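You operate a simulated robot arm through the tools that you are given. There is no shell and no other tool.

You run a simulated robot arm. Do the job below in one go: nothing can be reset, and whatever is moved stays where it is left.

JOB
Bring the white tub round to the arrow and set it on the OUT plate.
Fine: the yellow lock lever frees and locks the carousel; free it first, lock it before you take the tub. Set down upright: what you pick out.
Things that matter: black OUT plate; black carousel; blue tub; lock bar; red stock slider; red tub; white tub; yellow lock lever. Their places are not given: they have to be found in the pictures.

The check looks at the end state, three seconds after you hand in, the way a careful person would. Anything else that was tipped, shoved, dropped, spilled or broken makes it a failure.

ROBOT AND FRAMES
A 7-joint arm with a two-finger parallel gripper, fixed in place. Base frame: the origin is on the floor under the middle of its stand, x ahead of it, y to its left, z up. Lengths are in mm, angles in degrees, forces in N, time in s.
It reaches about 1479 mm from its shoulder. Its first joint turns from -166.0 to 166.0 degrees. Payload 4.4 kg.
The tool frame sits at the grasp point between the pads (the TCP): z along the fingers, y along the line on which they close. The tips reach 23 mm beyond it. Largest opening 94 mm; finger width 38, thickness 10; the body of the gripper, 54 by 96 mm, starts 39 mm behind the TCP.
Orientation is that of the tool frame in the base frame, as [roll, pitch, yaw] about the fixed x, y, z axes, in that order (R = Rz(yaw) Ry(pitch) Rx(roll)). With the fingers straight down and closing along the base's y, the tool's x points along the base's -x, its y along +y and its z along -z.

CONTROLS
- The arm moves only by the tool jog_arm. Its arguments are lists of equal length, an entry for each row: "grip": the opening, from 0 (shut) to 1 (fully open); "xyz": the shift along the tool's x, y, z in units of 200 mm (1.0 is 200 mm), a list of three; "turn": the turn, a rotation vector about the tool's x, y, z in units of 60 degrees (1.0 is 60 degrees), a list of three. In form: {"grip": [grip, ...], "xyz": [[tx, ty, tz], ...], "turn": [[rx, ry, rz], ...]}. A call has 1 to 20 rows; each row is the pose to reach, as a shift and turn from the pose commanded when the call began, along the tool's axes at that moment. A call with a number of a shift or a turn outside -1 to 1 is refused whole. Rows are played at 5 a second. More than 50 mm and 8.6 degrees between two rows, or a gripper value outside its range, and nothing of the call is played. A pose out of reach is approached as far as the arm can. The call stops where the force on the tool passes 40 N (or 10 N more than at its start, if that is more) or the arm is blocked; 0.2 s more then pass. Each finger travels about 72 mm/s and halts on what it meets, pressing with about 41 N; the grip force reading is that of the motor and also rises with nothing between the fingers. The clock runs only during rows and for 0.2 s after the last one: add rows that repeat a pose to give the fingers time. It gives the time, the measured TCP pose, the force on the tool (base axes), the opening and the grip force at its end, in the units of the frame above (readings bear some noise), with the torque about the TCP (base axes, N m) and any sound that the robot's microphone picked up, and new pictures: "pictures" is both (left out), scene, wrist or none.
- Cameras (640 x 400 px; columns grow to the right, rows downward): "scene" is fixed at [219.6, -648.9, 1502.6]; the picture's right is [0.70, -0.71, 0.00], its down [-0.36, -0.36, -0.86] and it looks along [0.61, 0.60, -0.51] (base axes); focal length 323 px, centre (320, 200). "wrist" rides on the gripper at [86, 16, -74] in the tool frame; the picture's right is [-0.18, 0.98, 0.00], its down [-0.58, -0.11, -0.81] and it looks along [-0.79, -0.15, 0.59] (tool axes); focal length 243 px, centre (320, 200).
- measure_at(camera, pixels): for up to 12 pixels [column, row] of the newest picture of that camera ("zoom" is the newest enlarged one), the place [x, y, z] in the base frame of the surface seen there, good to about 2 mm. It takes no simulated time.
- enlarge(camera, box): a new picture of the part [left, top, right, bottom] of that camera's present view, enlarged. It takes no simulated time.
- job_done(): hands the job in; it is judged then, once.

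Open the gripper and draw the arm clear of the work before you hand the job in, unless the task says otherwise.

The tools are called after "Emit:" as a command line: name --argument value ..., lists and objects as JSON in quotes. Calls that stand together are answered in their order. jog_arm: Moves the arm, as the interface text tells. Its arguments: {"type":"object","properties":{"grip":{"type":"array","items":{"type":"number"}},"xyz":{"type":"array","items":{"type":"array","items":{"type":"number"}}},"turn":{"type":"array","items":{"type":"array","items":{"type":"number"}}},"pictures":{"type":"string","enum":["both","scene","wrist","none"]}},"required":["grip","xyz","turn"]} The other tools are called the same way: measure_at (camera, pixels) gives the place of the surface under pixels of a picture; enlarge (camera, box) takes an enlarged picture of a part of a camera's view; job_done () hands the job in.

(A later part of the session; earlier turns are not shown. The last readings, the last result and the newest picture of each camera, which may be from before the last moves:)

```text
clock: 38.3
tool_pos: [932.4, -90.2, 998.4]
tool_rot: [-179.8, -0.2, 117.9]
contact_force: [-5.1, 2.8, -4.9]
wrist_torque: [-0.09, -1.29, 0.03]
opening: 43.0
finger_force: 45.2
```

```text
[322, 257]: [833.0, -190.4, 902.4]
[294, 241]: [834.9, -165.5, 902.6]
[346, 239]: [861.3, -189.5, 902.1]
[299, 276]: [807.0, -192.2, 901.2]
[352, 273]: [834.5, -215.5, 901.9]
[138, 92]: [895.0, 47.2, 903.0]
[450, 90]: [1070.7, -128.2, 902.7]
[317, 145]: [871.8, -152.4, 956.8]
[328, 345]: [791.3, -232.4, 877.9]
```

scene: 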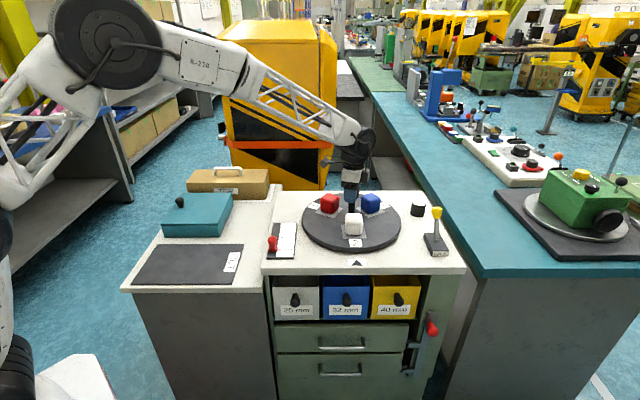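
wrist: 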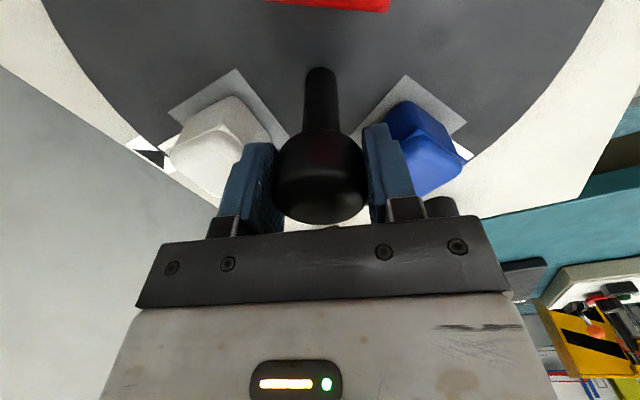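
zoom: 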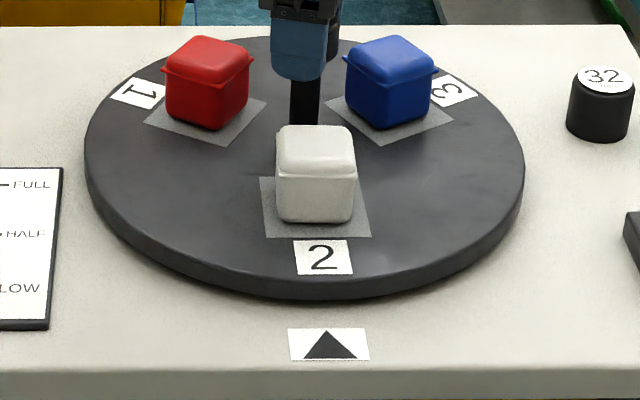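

Label 2 is now at (833.0,-190.4) where label 1 was at first (833.3,-191.1), so the disc is aligned within about half a degree. I open the fingers and lift straight off the hub.

Emit:
jog_arm --grip '[0.5, 0.6, 0.75, 0.75, 0.75, 0.75, 0.75, 0.75, 0.75]' --xyz '[[0, 0, 0], [0, 0, 0], [0, 0, 0], [0, 0, -0.05], [0, 0, -0.15], [0, 0, -0.25], [0, 0, -0.35], [0, 0, -0.45], [0, 0, -0.53]]' --turn '[[0, 0, 0], [0, 0, 0], [0, 0, 0], [0, 0, 0], [0, 0, 0], [0, 0, 0], [0, 0, 0], [0, 0, 0], [0, 0, 0]]'

Emit:
enlarge --camera "scene" --box '[290, 185, 420, 275]'

```text
clock: 40.3
tool_pos: [933.0, -89.8, 1101.8]
tool_rot: [-179.9, 0.0, 117.9]
contact_force: [0.1, -1.0, -0.8]
wrist_torque: [0.02, 0.02, -0.01]
opening: 70.6
finger_force: 0.0
```

scene: 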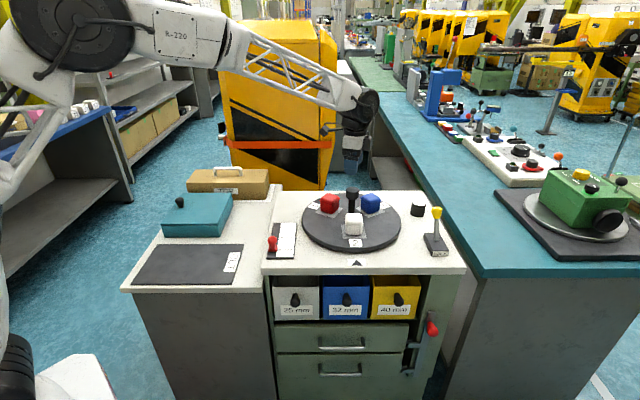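
wrist: 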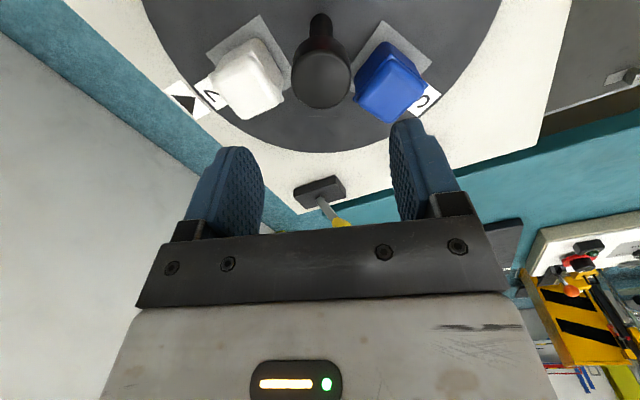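

```text
4.44 times, centred on (355, 230) of scene
```

zoom: 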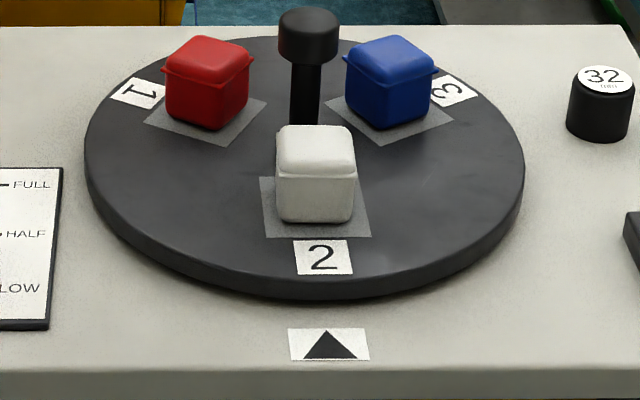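

The hand is clear and the disc stayed put. I take the same enlargement as at the start to compare the disc pose pixel by pixel (label 1 was at 302-363, 302-338 there).

Emit:
enlarge --camera "scene" --box '[295, 175, 410, 260]'

```text
4.71 times, centred on (352, 218) of scene
```

zoom: 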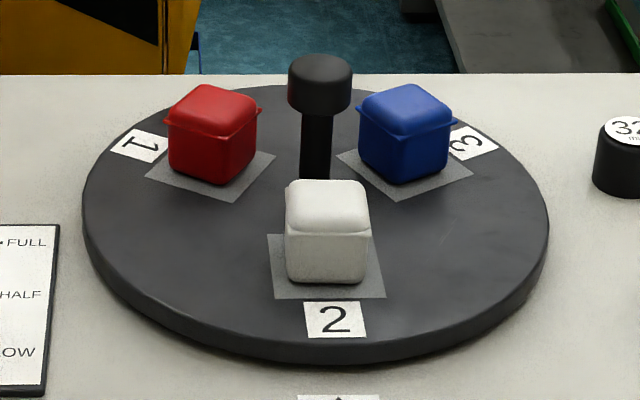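

The label is at (304-366, 301-338), within half a degree of the start pose. Now I fly back to the lever, first half with the hand turned to yaw 135.

Emit:
jog_arm --grip '[0.75, 0.75, 0.75, 0.75, 0.75, 0.75]' --xyz '[[-0.107, -0.004, 0], [-0.213, -0.008, 0], [-0.32, -0.012, 0], [-0.427, -0.017, 0], [-0.533, -0.021, 0], [-0.64, -0.025, 0]]' --turn '[[0, 0, -0.048], [0, 0, -0.095], [0, 0, -0.143], [0, 0, -0.19], [0, 0, -0.238], [0, 0, -0.285]]' --pictures "none"

```text
clock: 41.7
tool_pos: [988.7, -204.6, 1104.6]
tool_rot: [-179.9, -0.1, 135.1]
contact_force: [0.4, 0.4, -0.8]
wrist_torque: [0.01, -0.02, 0.01]
opening: 70.7
finger_force: 0.0
```

I go on to right above the knob at about (1043,-321).

Emit:
jog_arm --grip '[0.7, 0.7, 0.7, 0.7, 0.7, 0.7]' --xyz '[[-0.1, -0.037, 0], [-0.2, -0.073, 0], [-0.3, -0.11, 0], [-0.4, -0.147, 0], [-0.5, -0.183, 0], [-0.603, -0.22, 0]]' --turn '[[0, 0, 0], [0, 0, 0], [0, 0, 0], [0, 0, 0], [0, 0, 0], [0, 0, 0]]' --pictures "wrist"

Emit:
measure_at --camera "wrist" --pixels '[[318, 72], [300, 72], [336, 72]]'

```text
clock: 43.1
tool_pos: [1041.7, -321.3, 1103.7]
tool_rot: [-180.0, -0.1, 135.0]
contact_force: [0.0, -0.4, 0.4]
wrist_torque: [0.02, 0.01, 0.01]
opening: 65.8
finger_force: 0.1
```

wrist: 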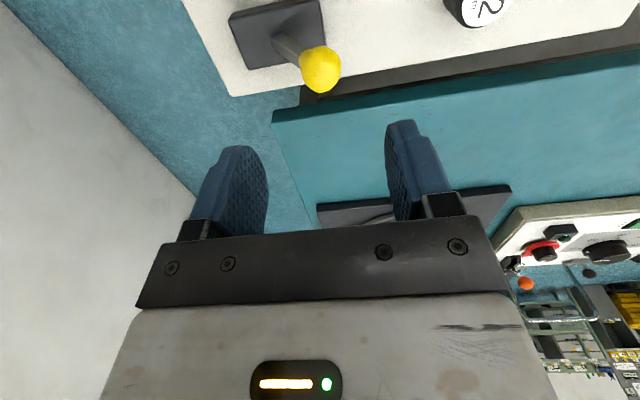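

```text
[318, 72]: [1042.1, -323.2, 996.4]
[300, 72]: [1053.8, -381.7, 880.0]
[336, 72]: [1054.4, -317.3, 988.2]
```

The knob is right below at wrist (320,69), so I go down 118 mm to straddle it.

Emit:
jog_arm --grip '[0.7, 0.7, 0.7, 0.7, 0.7, 0.7, 0.7]' --xyz '[[0, 0, 0.1], [0, 0, 0.2], [0, 0, 0.3], [0, 0, 0.4], [0, 0, 0.48], [0, 0, 0.54], [0, 0, 0.59]]' --turn '[[0, 0, 0], [0, 0, 0], [0, 0, 0], [0, 0, 0], [0, 0, 0], [0, 0, 0], [0, 0, 0]]' --pictures "wrist"

```text
clock: 44.7
tool_pos: [1041.2, -321.4, 985.6]
tool_rot: [-179.9, -0.2, 135.2]
contact_force: [0.6, -0.1, -0.4]
wrist_torque: [0.01, 0.0, 0.01]
opening: 65.8
finger_force: 0.1
```

wrist: 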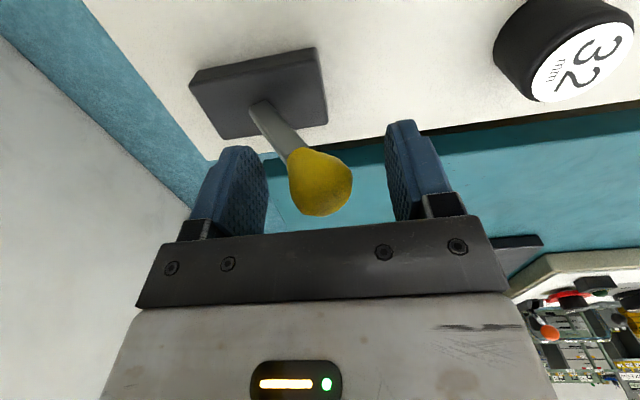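

The knob is between the fingers at wrist (320,180). I pull it back toward the LOCK label along tool -y, 5 mm a row.

Emit:
jog_arm --grip '[0.7, 0.7, 0.7, 0.7, 0.7, 0.7, 0.7, 0.7, 0.7, 0.7, 0.7, 0.7, 0.7, 0.7, 0.7, 0.7, 0.7]' --xyz '[[0, -0.025, 0], [0, -0.05, 0], [0, -0.075, 0], [0, -0.1, 0], [0, -0.125, 0], [0, -0.15, 0], [0, -0.175, 0], [0, -0.2, 0], [0, -0.225, 0], [0, -0.25, 0], [0, -0.275, 0], [0, -0.3, 0], [0, -0.325, 0], [0, -0.35, 0], [0, -0.375, 0], [0, -0.4, 0], [0, -0.42, 0]]' --turn '[[0, 0, 0], [0, 0, 0], [0, 0, 0], [0, 0, 0], [0, 0, 0], [0, 0, 0], [0, 0, 0], [0, 0, 0], [0, 0, 0], [0, 0, 0], [0, 0, 0], [0, 0, 0], [0, 0, 0], [0, 0, 0], [0, 0, 0], [0, 0, 0], [0, 0, 0]]'

```text
clock: 48.3
tool_pos: [982.8, -382.1, 985.7]
tool_rot: [-179.9, -0.2, 135.2]
contact_force: [-0.4, 0.5, 0.1]
wrist_torque: [0.0, 0.01, 0.02]
opening: 65.9
finger_force: 0.7
```

scene: 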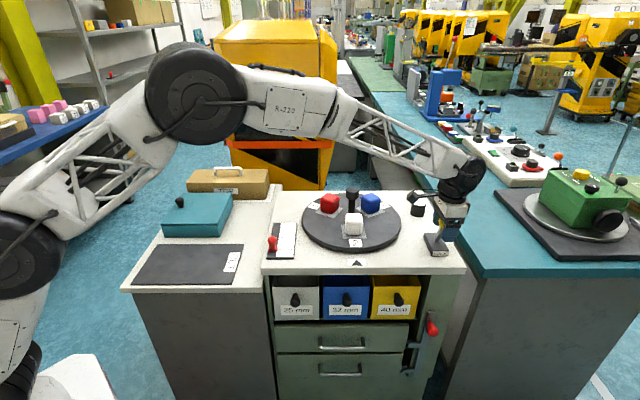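
wrist: 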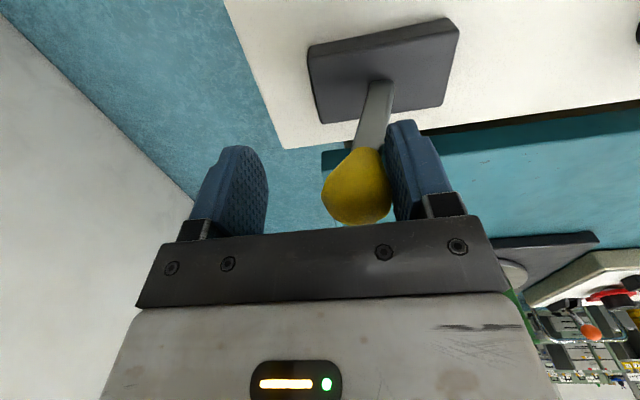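

The knob follows the right finger (wrist 357,185). I keep pushing slowly until it meets its stop on the LOCK side.

Emit:
jog_arm --grip '[0.7, 0.7, 0.7, 0.7, 0.7, 0.7, 0.7, 0.7, 0.7, 0.7]' --xyz '[[0, -0.02, 0], [0, -0.04, 0], [0, -0.06, 0], [0, -0.075, 0], [0, -0.09, 0], [0, -0.105, 0], [0, -0.12, 0], [0, -0.135, 0], [0, -0.15, 0], [0, -0.165, 0]]' --turn '[[0, 0, 0], [0, 0, 0], [0, 0, 0], [0, 0, 0], [0, 0, 0], [0, 0, 0], [0, 0, 0], [0, 0, 0], [0, 0, 0], [0, 0, 0]]'

```text
clock: 50.3
tool_pos: [964.2, -398.8, 988.4]
tool_rot: [180.0, 0.0, 135.1]
contact_force: [19.9, 21.3, 3.8]
wrist_torque: [0.44, -0.71, 0.18]
opening: 78.8
finger_force: 14.5
stopped in row 9: the force on the tool passed its limit at 43 N (the readings are from after the stop); the commanded pose is now the measured one
```

scene: 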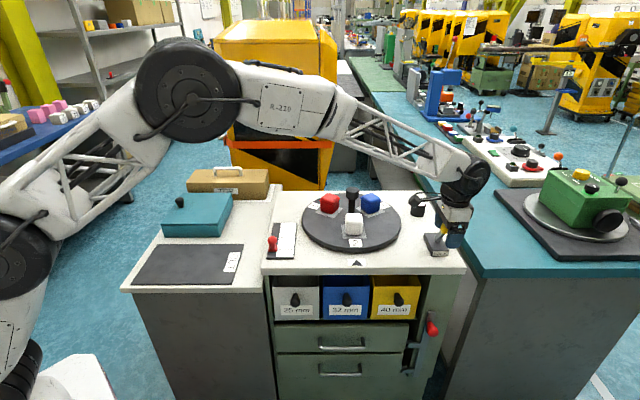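
wrist: 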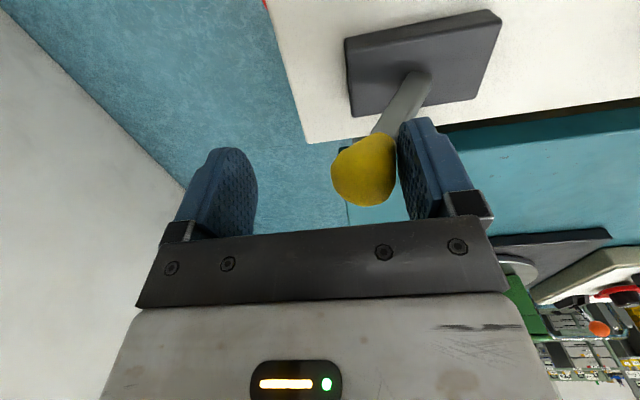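

The lever met its LOCK-side stop (43 N). I back off 14 mm and lift clear.

Emit:
jog_arm --grip '[0.8, 0.8, 0.8, 0.8, 0.8, 0.8, 0.8, 0.8, 0.8]' --xyz '[[0, 0.04, 0], [0, 0.08, 0], [0, 0.08, -0.1], [0, 0.08, -0.2], [0, 0.08, -0.3], [0, 0.08, -0.4], [0, 0.08, -0.5], [0, 0.08, -0.6], [0, 0.08, -0.7]]' --turn '[[0, 0, 0], [0, 0, 0], [0, 0, 0], [0, 0, 0], [0, 0, 0], [0, 0, 0], [0, 0, 0], [0, 0, 0], [0, 0, 0]]'

Emit:
enlarge --camera "scene" --box '[290, 180, 470, 292]'

```text
clock: 52.3
tool_pos: [976.9, -388.9, 1125.7]
tool_rot: [-179.9, -0.1, 135.0]
contact_force: [-1.5, 0.8, -0.3]
wrist_torque: [0.0, -0.01, -0.01]
opening: 75.1
finger_force: 0.0
```

scene: 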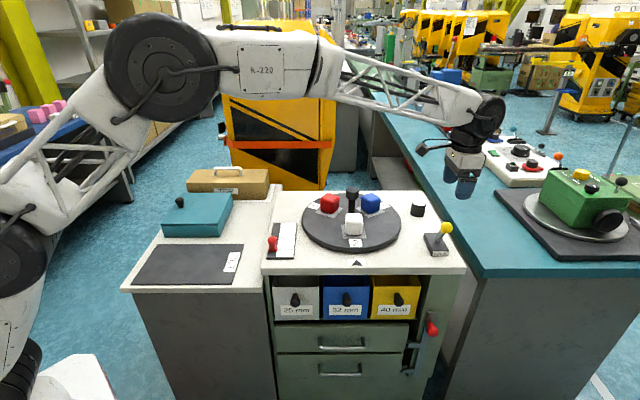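
wrist: 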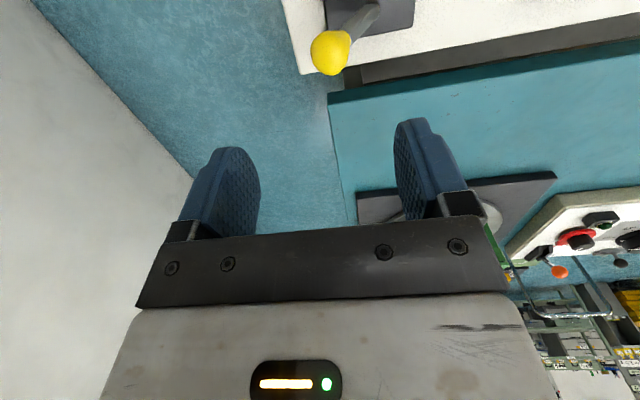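

```text
3.56 times, centred on (380, 236) of scene
```

zoom: 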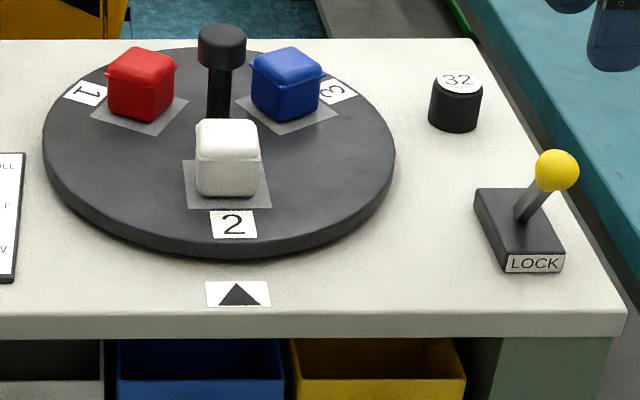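

The lever leans to LOCK again at scene (446,229), and the white tub stands at the arrow. I enlarge the tub and the OUT plate to measure sizes.

Emit:
enlarge --camera "scene" --box '[330, 205, 378, 245]'

```text
10.00 times, centred on (354, 225) of scene
```

zoom: 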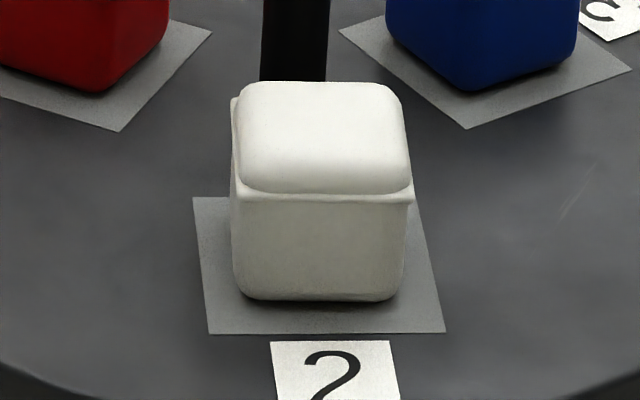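

Emit:
measure_at --camera "zoom" --pixels '[[246, 182], [400, 182], [255, 95], [385, 95], [323, 140], [242, 285], [398, 285], [320, 292], [320, 195], [232, 200], [413, 198], [320, 250]]'

Emit:
measure_at --camera "scene" --pixels '[[159, 246], [242, 246], [132, 284], [231, 284], [188, 263], [231, 261], [200, 270], [235, 235], [180, 203], [268, 243]]'

```text
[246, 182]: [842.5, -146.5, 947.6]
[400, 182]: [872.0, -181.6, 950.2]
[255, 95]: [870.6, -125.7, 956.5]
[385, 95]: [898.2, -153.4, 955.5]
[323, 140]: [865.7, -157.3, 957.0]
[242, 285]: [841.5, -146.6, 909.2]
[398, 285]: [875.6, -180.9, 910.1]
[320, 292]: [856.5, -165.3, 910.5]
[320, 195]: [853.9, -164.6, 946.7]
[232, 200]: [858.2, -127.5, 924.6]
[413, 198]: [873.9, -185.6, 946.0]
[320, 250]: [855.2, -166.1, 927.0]
```

```text
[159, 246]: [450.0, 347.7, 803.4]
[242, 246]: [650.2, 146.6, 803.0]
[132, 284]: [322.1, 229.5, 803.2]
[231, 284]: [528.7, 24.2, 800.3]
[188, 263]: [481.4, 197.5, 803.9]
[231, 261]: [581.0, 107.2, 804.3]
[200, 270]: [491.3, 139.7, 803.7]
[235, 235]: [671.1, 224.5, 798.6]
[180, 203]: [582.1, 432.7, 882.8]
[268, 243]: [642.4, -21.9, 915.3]
```

The tub's body is about 50 mm wide (lip 54), z 902 to 957, centred at about (874,-148); the OUT plate's corners are about (450,348), (650,147), (322,230), (528,24) at z 803. I fly toward the tub while turning the hand so the fingers close along the tangent, clear of the hub.

Emit:
jog_arm --grip '[0.85, 0.85, 0.85, 0.85, 0.85, 0.85]' --xyz '[[0.102, 0.041, 0], [0.203, 0.082, 0], [0.305, 0.123, 0], [0.407, 0.163, 0], [0.508, 0.204, 0], [0.61, 0.245, 0]]' --turn '[[0, 0, -0.125], [0, 0, -0.25], [0, 0, -0.375], [0, 0, -0.5], [0, 0, -0.625], [0, 0, -0.75]]' --pictures "none"

```text
clock: 53.7
tool_pos: [922.7, -271.9, 1125.6]
tool_rot: [-180.0, -0.1, -179.8]
contact_force: [-0.4, -0.2, -0.1]
wrist_torque: [0.01, -0.01, -0.01]
opening: 80.0
finger_force: 0.1
```

Halfway there at yaw 180. I go on to above the white tub with the other 45 degrees.

Emit:
jog_arm --grip '[0.85, 0.85, 0.85, 0.85, 0.85, 0.85]' --xyz '[[0.041, 0.103, 0.038], [0.081, 0.206, 0.076], [0.122, 0.31, 0.114], [0.162, 0.413, 0.152], [0.203, 0.516, 0.19], [0.2435, 0.6195, 0.228]]' --turn '[[0, 0, -0.125], [0, 0, -0.25], [0, 0, -0.375], [0, 0, -0.5], [0, 0, -0.625], [0, 0, -0.75]]'

Emit:
enlarge --camera "wrist" --box '[160, 0, 480, 200]'

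```text
clock: 55.1
tool_pos: [873.8, -144.4, 1080.9]
tool_rot: [179.8, 0.0, -134.8]
contact_force: [0.0, -0.9, -0.6]
wrist_torque: [-0.03, -0.01, 0.03]
opening: 79.6
finger_force: 0.1
```

scene: 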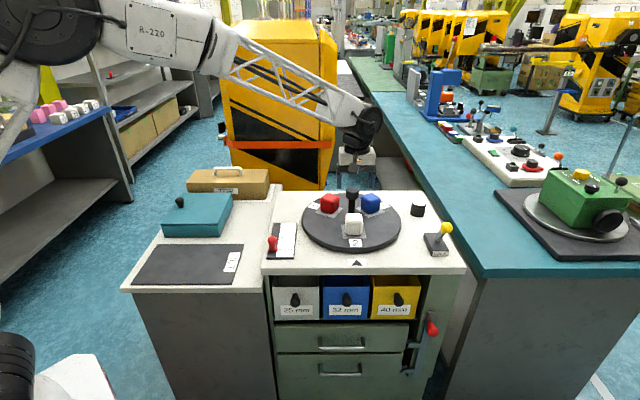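
wrist: 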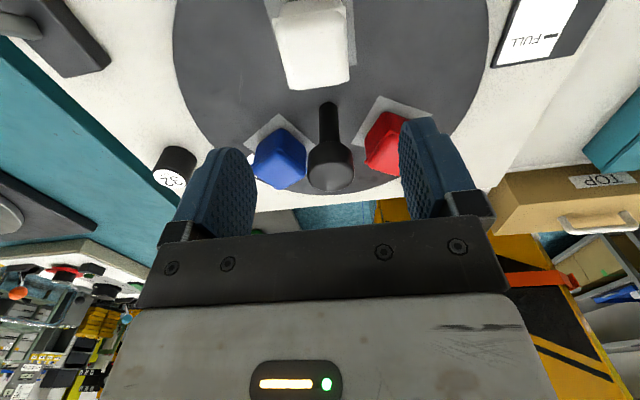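

```text
2.00 times, centred on (320, 100) of wrist
```

zoom: 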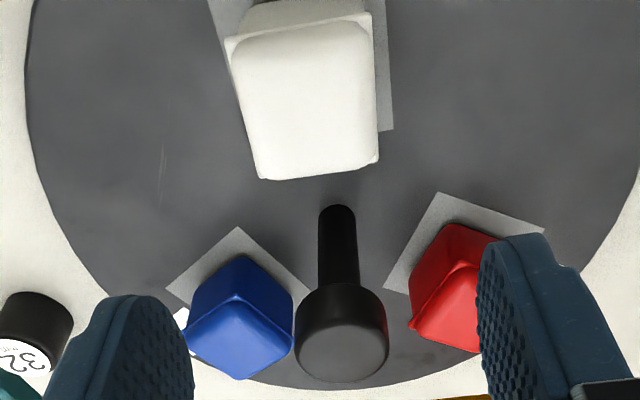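

The tub's lid shows at wrist (311,45). I measure its edges from here to centre the fingers on it.

Emit:
measure_at --camera "zoom" --pixels '[[240, 48], [366, 32], [372, 155], [265, 172], [305, 100], [232, 44], [372, 26], [376, 160], [258, 176], [350, 350]]'

```text
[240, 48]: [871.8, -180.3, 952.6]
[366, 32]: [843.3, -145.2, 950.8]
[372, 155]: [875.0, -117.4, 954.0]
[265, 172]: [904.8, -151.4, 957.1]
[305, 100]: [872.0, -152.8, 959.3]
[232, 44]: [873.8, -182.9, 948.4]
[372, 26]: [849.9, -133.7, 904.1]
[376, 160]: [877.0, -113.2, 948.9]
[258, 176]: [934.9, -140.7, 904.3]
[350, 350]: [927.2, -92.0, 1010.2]
```

The lid's centre is about (874,-148.5), so I shift about 4 mm and descend to z 990, with the tips just above the lid level, to check alignment.

Emit:
jog_arm --grip '[0.85, 0.85, 0.85, 0.85, 0.85]' --xyz '[[0.014, -0.012, 0.1], [0.014, -0.012, 0.2], [0.014, -0.012, 0.3], [0.014, -0.012, 0.4], [0.014, -0.012, 0.455]]' --turn '[[0, 0, 0], [0, 0, 0], [0, 0, 0], [0, 0, 0], [0, 0, 0]]'

Emit:
enlarge --camera "wrist" --box '[160, 20, 480, 220]'

```text
clock: 56.3
tool_pos: [874.7, -148.3, 990.5]
tool_rot: [179.9, 0.1, -134.9]
contact_force: [0.6, -0.9, 0.1]
wrist_torque: [0.0, -0.01, 0.03]
opening: 79.9
finger_force: 0.0
```

scene: 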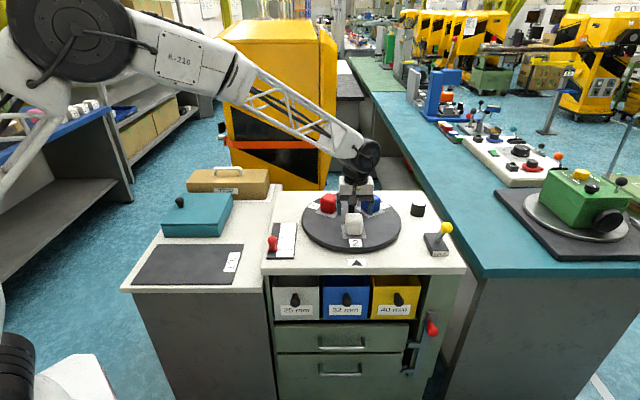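
wrist: 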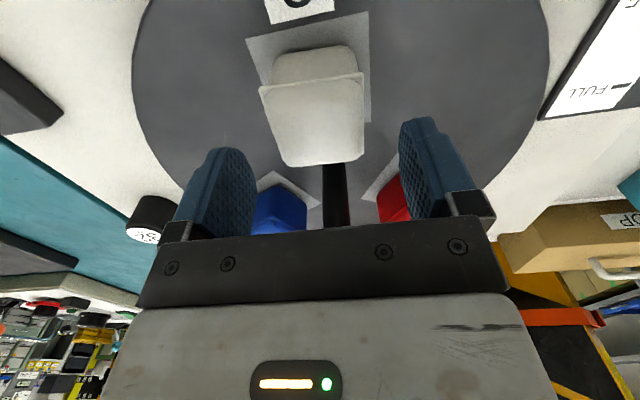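

```text
2.00 times, centred on (320, 120) of wrist
```

zoom: 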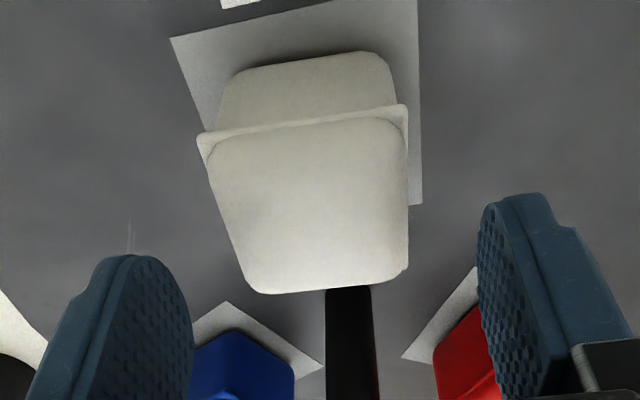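

The tub is between the fingers' planes. I measure the lid again at this closer range to check the radial centring.

Emit:
measure_at --camera "zoom" --pixels '[[308, 200], [212, 150], [403, 130], [260, 288], [395, 278], [300, 120], [325, 288], [205, 140], [408, 110], [300, 60]]'

```text
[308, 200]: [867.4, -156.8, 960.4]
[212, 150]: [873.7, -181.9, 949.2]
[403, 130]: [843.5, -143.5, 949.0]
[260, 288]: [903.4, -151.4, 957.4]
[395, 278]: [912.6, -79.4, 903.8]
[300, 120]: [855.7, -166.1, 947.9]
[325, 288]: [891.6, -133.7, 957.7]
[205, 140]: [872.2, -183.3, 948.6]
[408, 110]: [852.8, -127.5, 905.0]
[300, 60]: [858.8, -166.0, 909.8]
```

The lid centre comes out at about (872.4,-148.8), only 2 mm away. I descend to z 936 (tips about 11 mm above the disc), without closing yet.

Emit:
jog_arm --grip '[0.85, 0.85, 0.85, 0.85, 0.85]' --xyz '[[0.01, 0.006, 0.05], [0.01, 0.006, 0.11], [0.01, 0.006, 0.17], [0.01, 0.006, 0.225], [0.01, 0.006, 0.2725]]' --turn '[[0, 0, 0], [0, 0, 0], [0, 0, 0], [0, 0, 0], [0, 0, 0]]'

Emit:
enlarge --camera "scene" --box '[310, 180, 400, 250]'

```text
clock: 57.5
tool_pos: [871.1, -146.9, 936.7]
tool_rot: [179.9, 0.0, -135.0]
contact_force: [0.1, -0.3, 0.2]
wrist_torque: [0.04, 0.0, 0.03]
opening: 79.8
finger_force: 0.0
```

scene: 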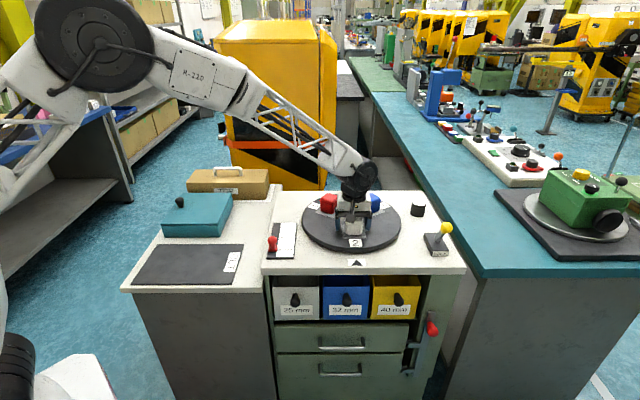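
wrist: 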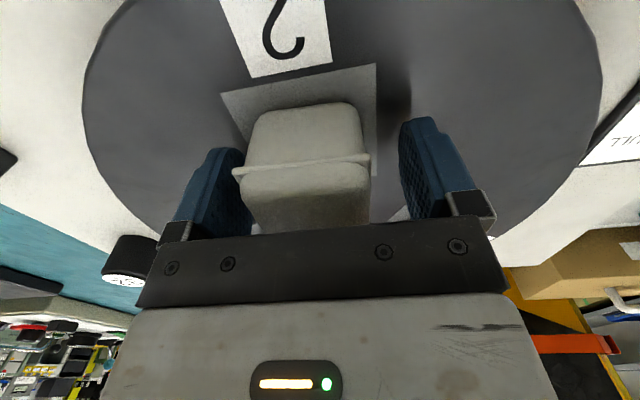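

```text
5.71 times, centred on (355, 215) of scene
```

zoom: 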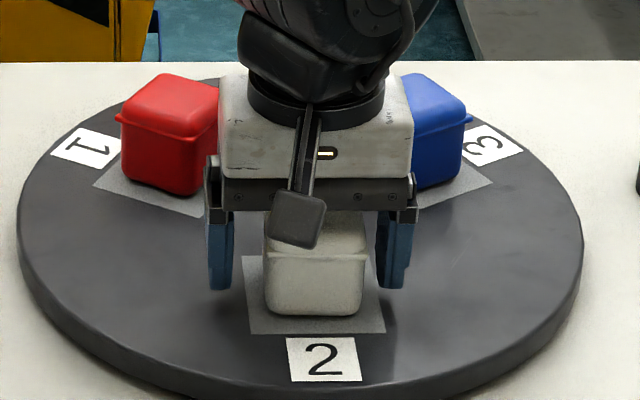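

Both pictures show the tub nearer to the finger on the tool -y side (scene zoom gaps about 30 px left, 10 px right), so I shift 4.5 mm along tool -y and look again.

Emit:
jog_arm --grip '[0.85, 0.85, 0.85]' --xyz '[[0, -0.012, 0], [0, -0.0225, 0], [0, -0.0225, 0]]' --turn '[[0, 0, 0], [0, 0, 0], [0, 0, 0]]'

Emit:
enlarge --camera "scene" --box '[310, 180, 400, 250]'

```text
clock: 58.3
tool_pos: [874.5, -151.1, 936.6]
tool_rot: [179.9, -0.1, -135.0]
contact_force: [0.6, 0.4, 0.1]
wrist_torque: [-0.02, 0.0, 0.01]
opening: 79.9
finger_force: 0.0
```

scene: 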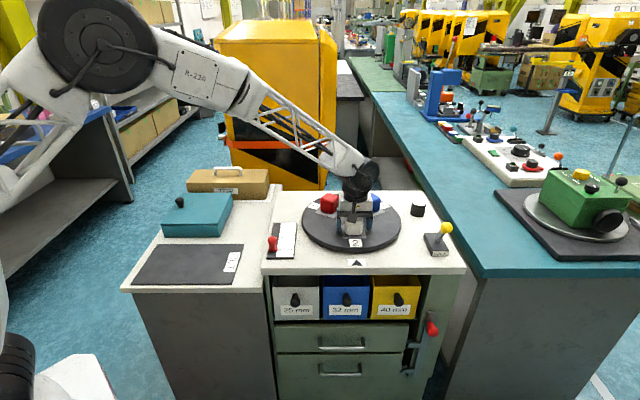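
wrist: 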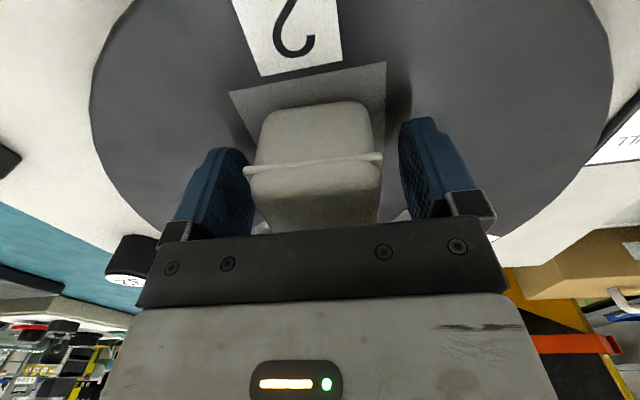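

```text
5.71 times, centred on (355, 215) of scene
```

zoom: 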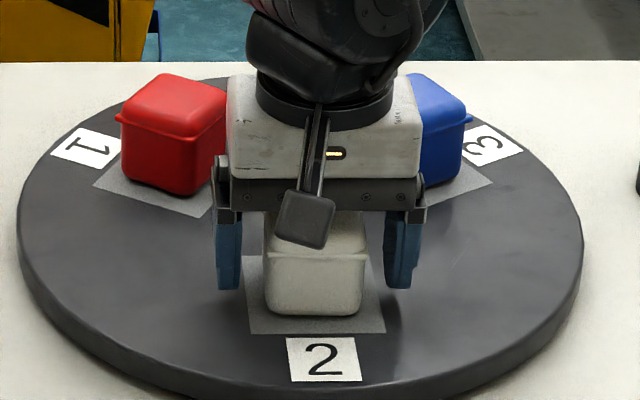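

The gaps are now even (23 and 19 zoom px). I close the fingers on the tub gradually.

Emit:
jog_arm --grip '[0.75, 0.68, 0.62, 0.57, 0.52, 0.48, 0.45, 0.45]' --xyz '[[0, 0, 0], [0, 0, 0], [0, 0, 0], [0, 0, 0], [0, 0, 0], [0, 0, 0], [0, 0, 0], [0, 0, 0]]' --turn '[[0, 0, 0], [0, 0, 0], [0, 0, 0], [0, 0, 0], [0, 0, 0], [0, 0, 0], [0, 0, 0], [0, 0, 0]]'

Emit:
enlarge --camera "scene" --box '[310, 180, 400, 250]'

```text
clock: 60.1
tool_pos: [874.6, -151.4, 937.2]
tool_rot: [179.8, -0.2, -134.8]
contact_force: [0.5, 0.6, 0.8]
wrist_torque: [0.0, -0.04, 0.01]
opening: 51.6
finger_force: 40.6
```

scene: 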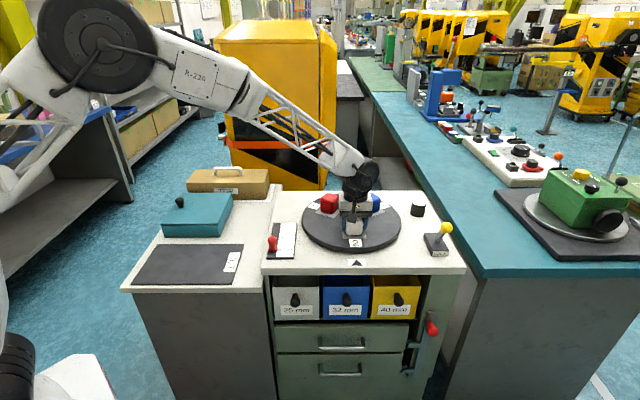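
wrist: 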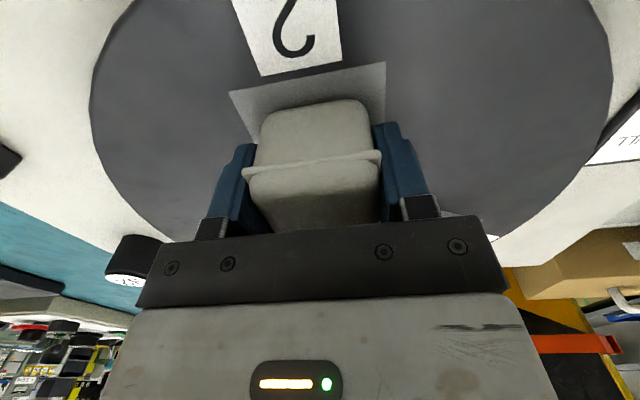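

```text
5.71 times, centred on (355, 215) of scene
```

zoom: 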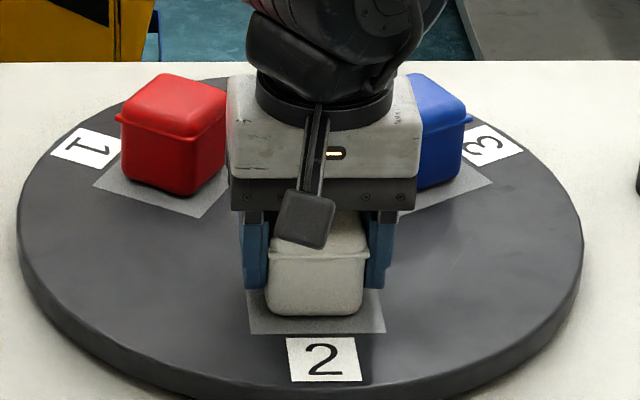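

The tub is held (opening 51.6 mm, 40.6 N). I lift it straight up, slowly at first.

Emit:
jog_arm --grip '[0.45, 0.45, 0.45, 0.45, 0.45, 0.45, 0.45, 0.45, 0.45, 0.45, 0.45, 0.45]' --xyz '[[0, 0, -0.02], [0, 0, -0.05], [0, 0, -0.1], [0, 0, -0.17], [0, 0, -0.24], [0, 0, -0.31], [0, 0, -0.38], [0, 0, -0.45], [0, 0, -0.52], [0, 0, -0.59], [0, 0, -0.66], [0, 0, -0.72]]' --turn '[[0, 0, 0], [0, 0, 0], [0, 0, 0], [0, 0, 0], [0, 0, 0], [0, 0, 0], [0, 0, 0], [0, 0, 0], [0, 0, 0], [0, 0, 0], [0, 0, 0], [0, 0, 0]]'

Emit:
enlarge --camera "scene" --box '[290, 130, 420, 260]'

```text
clock: 62.7
tool_pos: [874.1, -151.5, 1081.5]
tool_rot: [179.9, 0.0, -135.0]
contact_force: [-0.8, -0.6, -1.5]
wrist_torque: [0.01, 0.03, -0.01]
opening: 51.4
finger_force: 41.5
```

scene: 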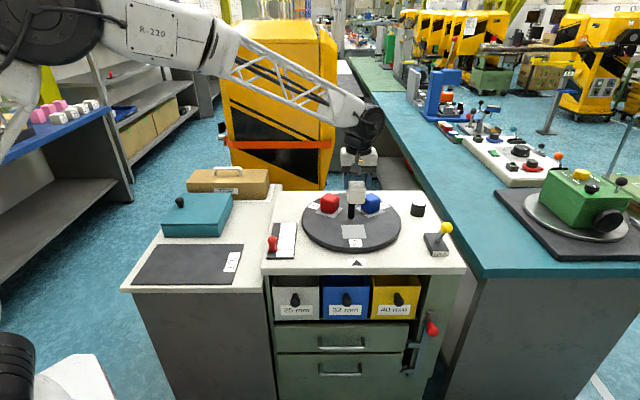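
wrist: 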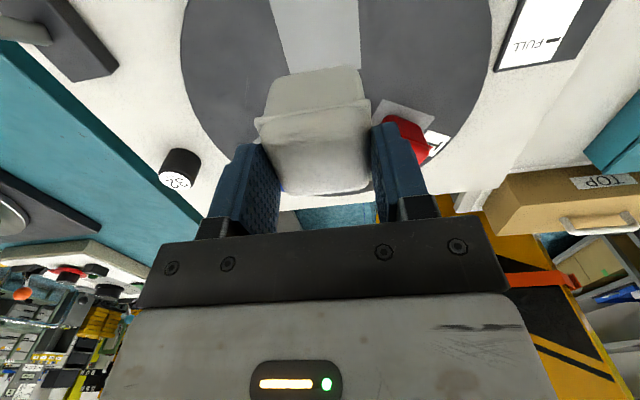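

```text
3.08 times, centred on (355, 195) of scene
```

zoom: 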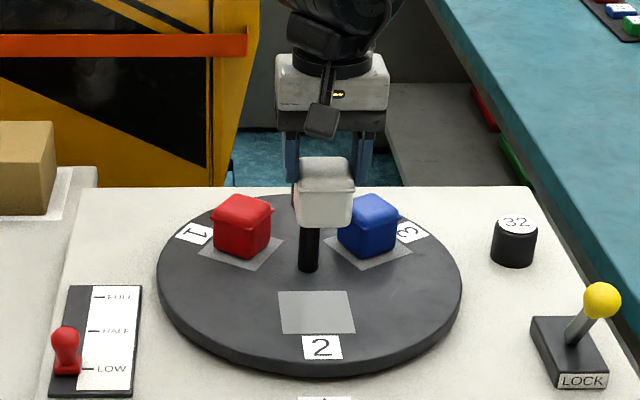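

The tub hangs upright in the fingers, and the disc, red and blue tubs are undisturbed. The OUT plate's centre is about (488,187), so I carry the tub along tool +y at this height, first third.

Emit:
jog_arm --grip '[0.45, 0.45, 0.45, 0.45, 0.45, 0.45, 0.45, 0.45, 0.45]' --xyz '[[0.003, 0.05, 0], [0.01, 0.15, 0], [0.017, 0.26, 0], [0.024, 0.37, 0], [0.031, 0.48, 0], [0.038, 0.59, 0], [0.045, 0.7, 0], [0.051, 0.8, 0], [0.056, 0.87, 0]]' --turn '[[0, 0, 0], [0, 0, 0], [0, 0, 0], [0, 0, 0], [0, 0, 0], [0, 0, 0], [0, 0, 0], [0, 0, 0], [0, 0, 0]]' --pictures "scene"

Emit:
jog_arm --grip '[0.45, 0.45, 0.45, 0.45, 0.45, 0.45, 0.45, 0.45, 0.45]' --xyz '[[0.003, 0.05, 0], [0.01, 0.15, 0], [0.017, 0.26, 0], [0.024, 0.37, 0], [0.031, 0.48, 0], [0.038, 0.59, 0], [0.045, 0.7, 0], [0.051, 0.8, 0], [0.056, 0.87, 0]]' --turn '[[0, 0, 0], [0, 0, 0], [0, 0, 0], [0, 0, 0], [0, 0, 0], [0, 0, 0], [0, 0, 0], [0, 0, 0], [0, 0, 0]]' --pictures "both"

```text
clock: 64.7
tool_pos: [743.6, -35.8, 1080.7]
tool_rot: [179.8, -0.1, -134.9]
contact_force: [0.7, 0.5, -0.8]
wrist_torque: [-0.03, 0.02, 0.0]
opening: 51.3
finger_force: 40.8
```

scene: 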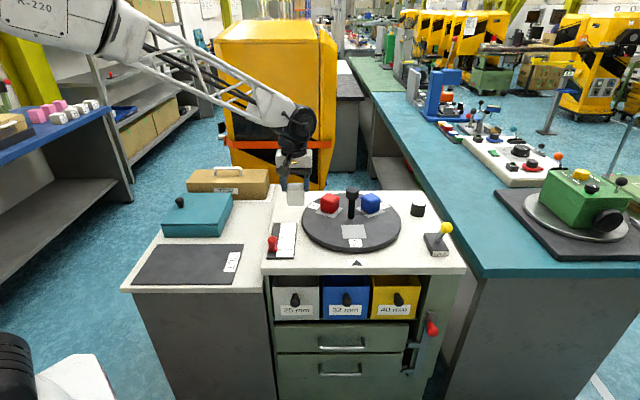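

```text
clock: 66.7
tool_pos: [613.1, 78.6, 1083.2]
tool_rot: [179.9, 0.0, -134.9]
contact_force: [-0.4, 0.4, -1.3]
wrist_torque: [0.0, 0.0, 0.01]
opening: 51.4
finger_force: 40.9
```

scene: 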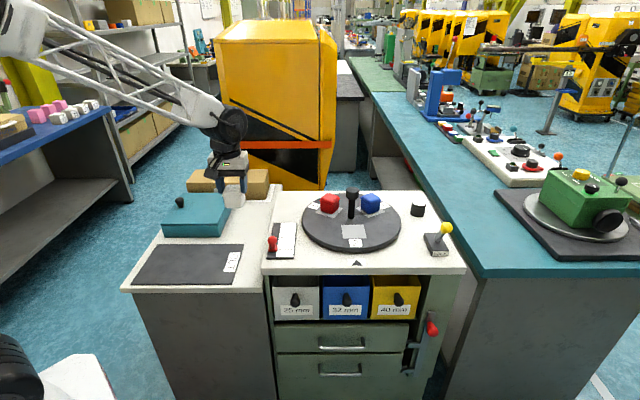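
wrist: 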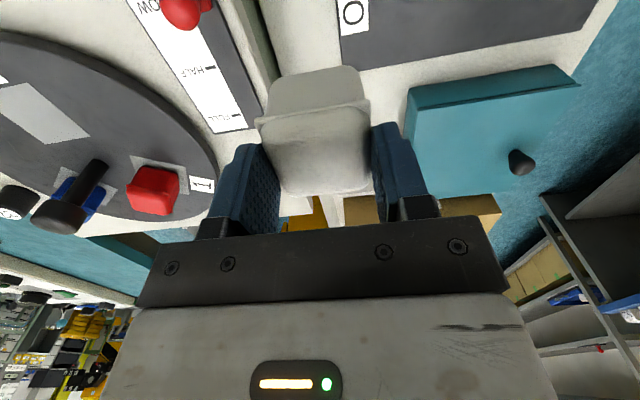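

The tub is still held, now above the left table, with the teal box at wrist (480,130). I measure the teal box so the hand stays clear of it on the way down.

Emit:
measure_at --camera "scene" --pixels '[[165, 222], [220, 222], [164, 235], [220, 236], [195, 196], [230, 212], [180, 201], [188, 263], [160, 247], [240, 247], [136, 282], [229, 282]]'

```text
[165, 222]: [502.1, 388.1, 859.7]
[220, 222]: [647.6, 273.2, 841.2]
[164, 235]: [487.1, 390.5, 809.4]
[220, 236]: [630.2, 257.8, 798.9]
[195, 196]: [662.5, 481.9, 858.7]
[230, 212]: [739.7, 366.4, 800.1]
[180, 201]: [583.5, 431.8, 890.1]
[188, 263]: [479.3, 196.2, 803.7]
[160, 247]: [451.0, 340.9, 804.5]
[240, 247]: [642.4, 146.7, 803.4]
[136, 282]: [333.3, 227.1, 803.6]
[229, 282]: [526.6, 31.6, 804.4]
```

The teal box front lies about 145 mm behind the plate's centre, so there is room. I carry the tub on to above (483,193), the clear middle of the plate, left of the OUT label.

Emit:
jog_arm --grip '[0.45, 0.45, 0.45, 0.45, 0.45, 0.45, 0.45, 0.45, 0.45]' --xyz '[[0.003, 0.05, 0], [0.01, 0.15, 0], [0.017, 0.26, 0], [0.024, 0.37, 0], [0.031, 0.48, 0], [0.038, 0.59, 0], [0.045, 0.7, 0], [0.051, 0.8, 0], [0.055, 0.864, 0]]' --turn '[[0, 0, 0], [0, 0, 0], [0, 0, 0], [0, 0, 0], [0, 0, 0], [0, 0, 0], [0, 0, 0], [0, 0, 0], [0, 0, 0]]' --pictures "both"

```text
clock: 68.7
tool_pos: [481.3, 191.3, 1081.3]
tool_rot: [180.0, -0.1, -134.9]
contact_force: [-0.1, 0.3, -1.9]
wrist_torque: [0.0, 0.01, -0.02]
opening: 51.3
finger_force: 40.8
```

scene: 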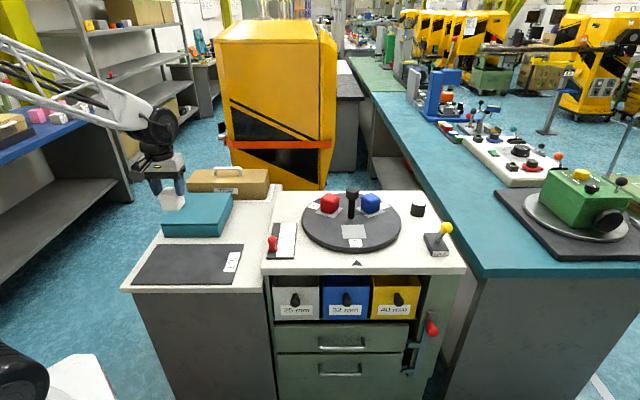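
wrist: 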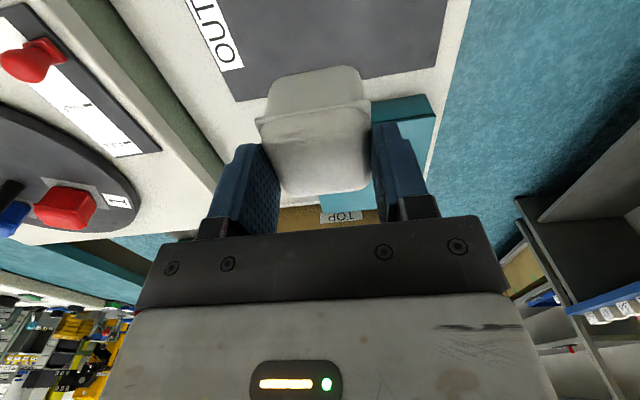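

The tub is above the plate at (481,191). I lower it 190 mm to z about 891, leaving some 50 mm to the plate.

Emit:
jog_arm --grip '[0.45, 0.45, 0.45, 0.45, 0.45, 0.45, 0.45, 0.45, 0.45, 0.45, 0.45]' --xyz '[[0, 0, 0.04], [0, 0, 0.12], [0, 0, 0.22], [0, 0, 0.32], [0, 0, 0.42], [0, 0, 0.52], [0, 0, 0.62], [0, 0, 0.72], [0, 0, 0.82], [0, 0, 0.9], [0, 0, 0.95]]' --turn '[[0, 0, 0], [0, 0, 0], [0, 0, 0], [0, 0, 0], [0, 0, 0], [0, 0, 0], [0, 0, 0], [0, 0, 0], [0, 0, 0], [0, 0, 0], [0, 0, 0]]' --pictures "both"

Emit:
enlarge --camera "scene" --box '[120, 170, 280, 300]'

```text
clock: 71.1
tool_pos: [481.5, 192.3, 892.1]
tool_rot: [179.8, 0.0, -134.9]
contact_force: [0.3, 0.3, -1.6]
wrist_torque: [-0.01, 0.02, -0.02]
opening: 51.0
finger_force: 41.3
```

scene: 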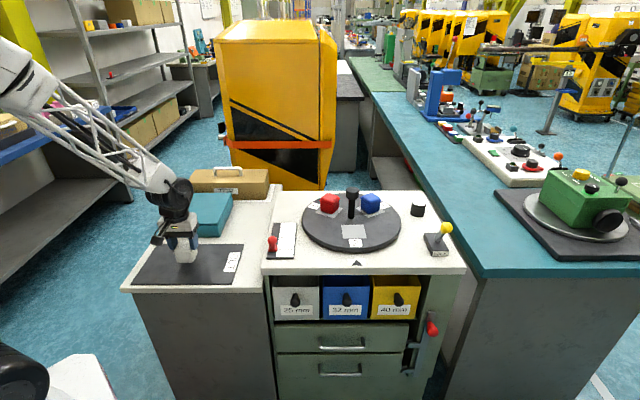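
wrist: 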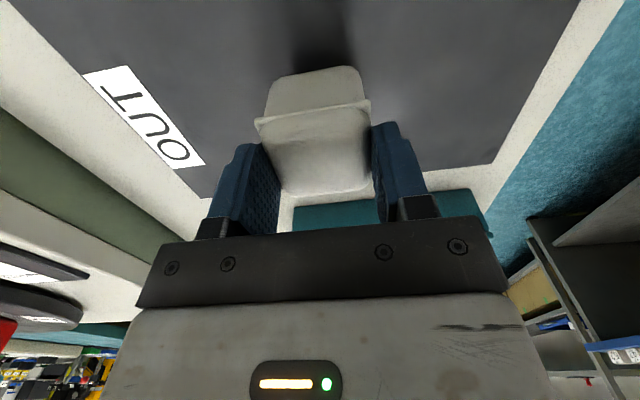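

```text
3.08 times, centred on (200, 235) of scene
```

zoom: 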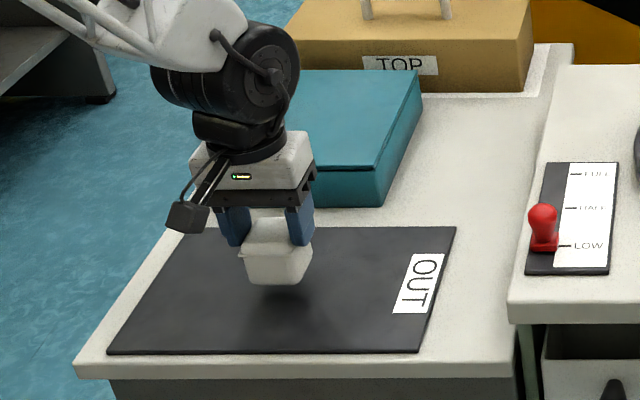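

The tub hangs about 55 mm over the plate. I measure the lower front edge of the tub (zoom 278,280) and the plate next to it.

Emit:
measure_at --camera "zoom" --pixels '[[278, 281], [255, 279], [300, 278], [280, 284], [278, 310], [340, 270], [278, 265]]'

Emit:
jog_arm --grip '[0.45, 0.45, 0.45, 0.45, 0.45, 0.45]' --xyz '[[0, 0, 0.05], [0, 0, 0.1], [0, 0, 0.15], [0, 0, 0.19], [0, 0, 0.22], [0, 0, 0.24]]' --turn '[[0, 0, 0], [0, 0, 0], [0, 0, 0], [0, 0, 0], [0, 0, 0], [0, 0, 0]]' --pictures "scene"

Emit:
enlarge --camera "scene" --box '[150, 210, 240, 280]'

```text
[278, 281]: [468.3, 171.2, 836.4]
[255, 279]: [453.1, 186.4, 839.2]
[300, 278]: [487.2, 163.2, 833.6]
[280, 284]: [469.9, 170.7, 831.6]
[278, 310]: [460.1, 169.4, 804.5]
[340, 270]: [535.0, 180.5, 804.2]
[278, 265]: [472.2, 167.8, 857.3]
```

```text
clock: 71.9
tool_pos: [484.2, 193.9, 866.8]
tool_rot: [-179.9, 0.3, -134.8]
contact_force: [-0.4, -1.5, 8.8]
wrist_torque: [0.0, 0.12, 0.02]
opening: 51.2
finger_force: 41.3
stopped in row 4: the force on the tool passed its limit at 92 N (the readings are from after the stop); the commanded pose is now the measured one
```

scene: 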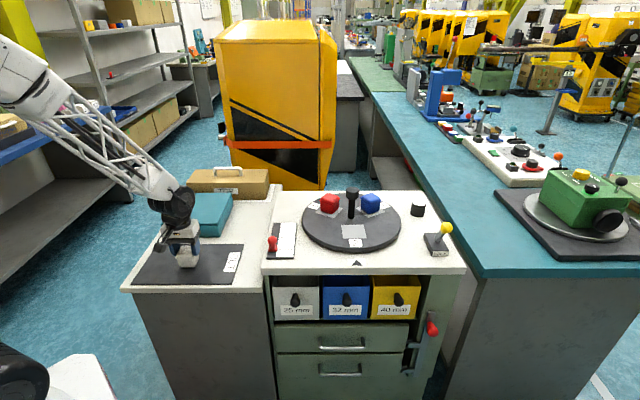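

```text
5.71 times, centred on (195, 245) of scene
```

zoom: 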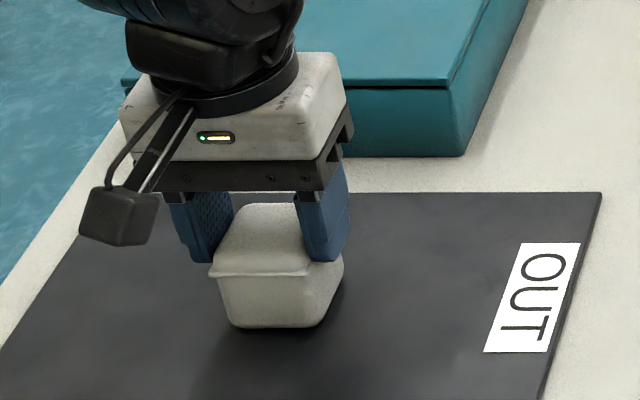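

The tub sat lower in the fingers than I had assumed (its bottom was about 60 mm below the TCP), so it reached the plate early, at TCP z 867; it stands upright on the plate in the zoom with 9 N residual force. I check it from the measurements before I let go.

Emit:
measure_at --camera "zoom" --pixels '[[280, 322], [240, 320], [315, 322], [265, 275], [215, 272], [305, 274], [260, 235], [275, 340], [400, 260]]'

Emit:
enlarge --camera "wrist" --box '[160, 20, 480, 220]'

```text
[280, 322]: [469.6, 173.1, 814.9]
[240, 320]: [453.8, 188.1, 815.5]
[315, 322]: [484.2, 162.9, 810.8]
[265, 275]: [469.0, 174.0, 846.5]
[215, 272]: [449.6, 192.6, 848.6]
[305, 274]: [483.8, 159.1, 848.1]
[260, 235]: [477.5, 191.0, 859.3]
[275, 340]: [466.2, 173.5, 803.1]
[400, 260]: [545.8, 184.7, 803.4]
```

```text
2.00 times, centred on (320, 120) of wrist
```

zoom: 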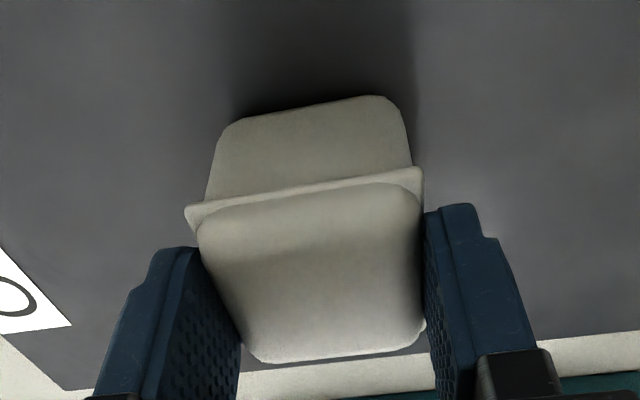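

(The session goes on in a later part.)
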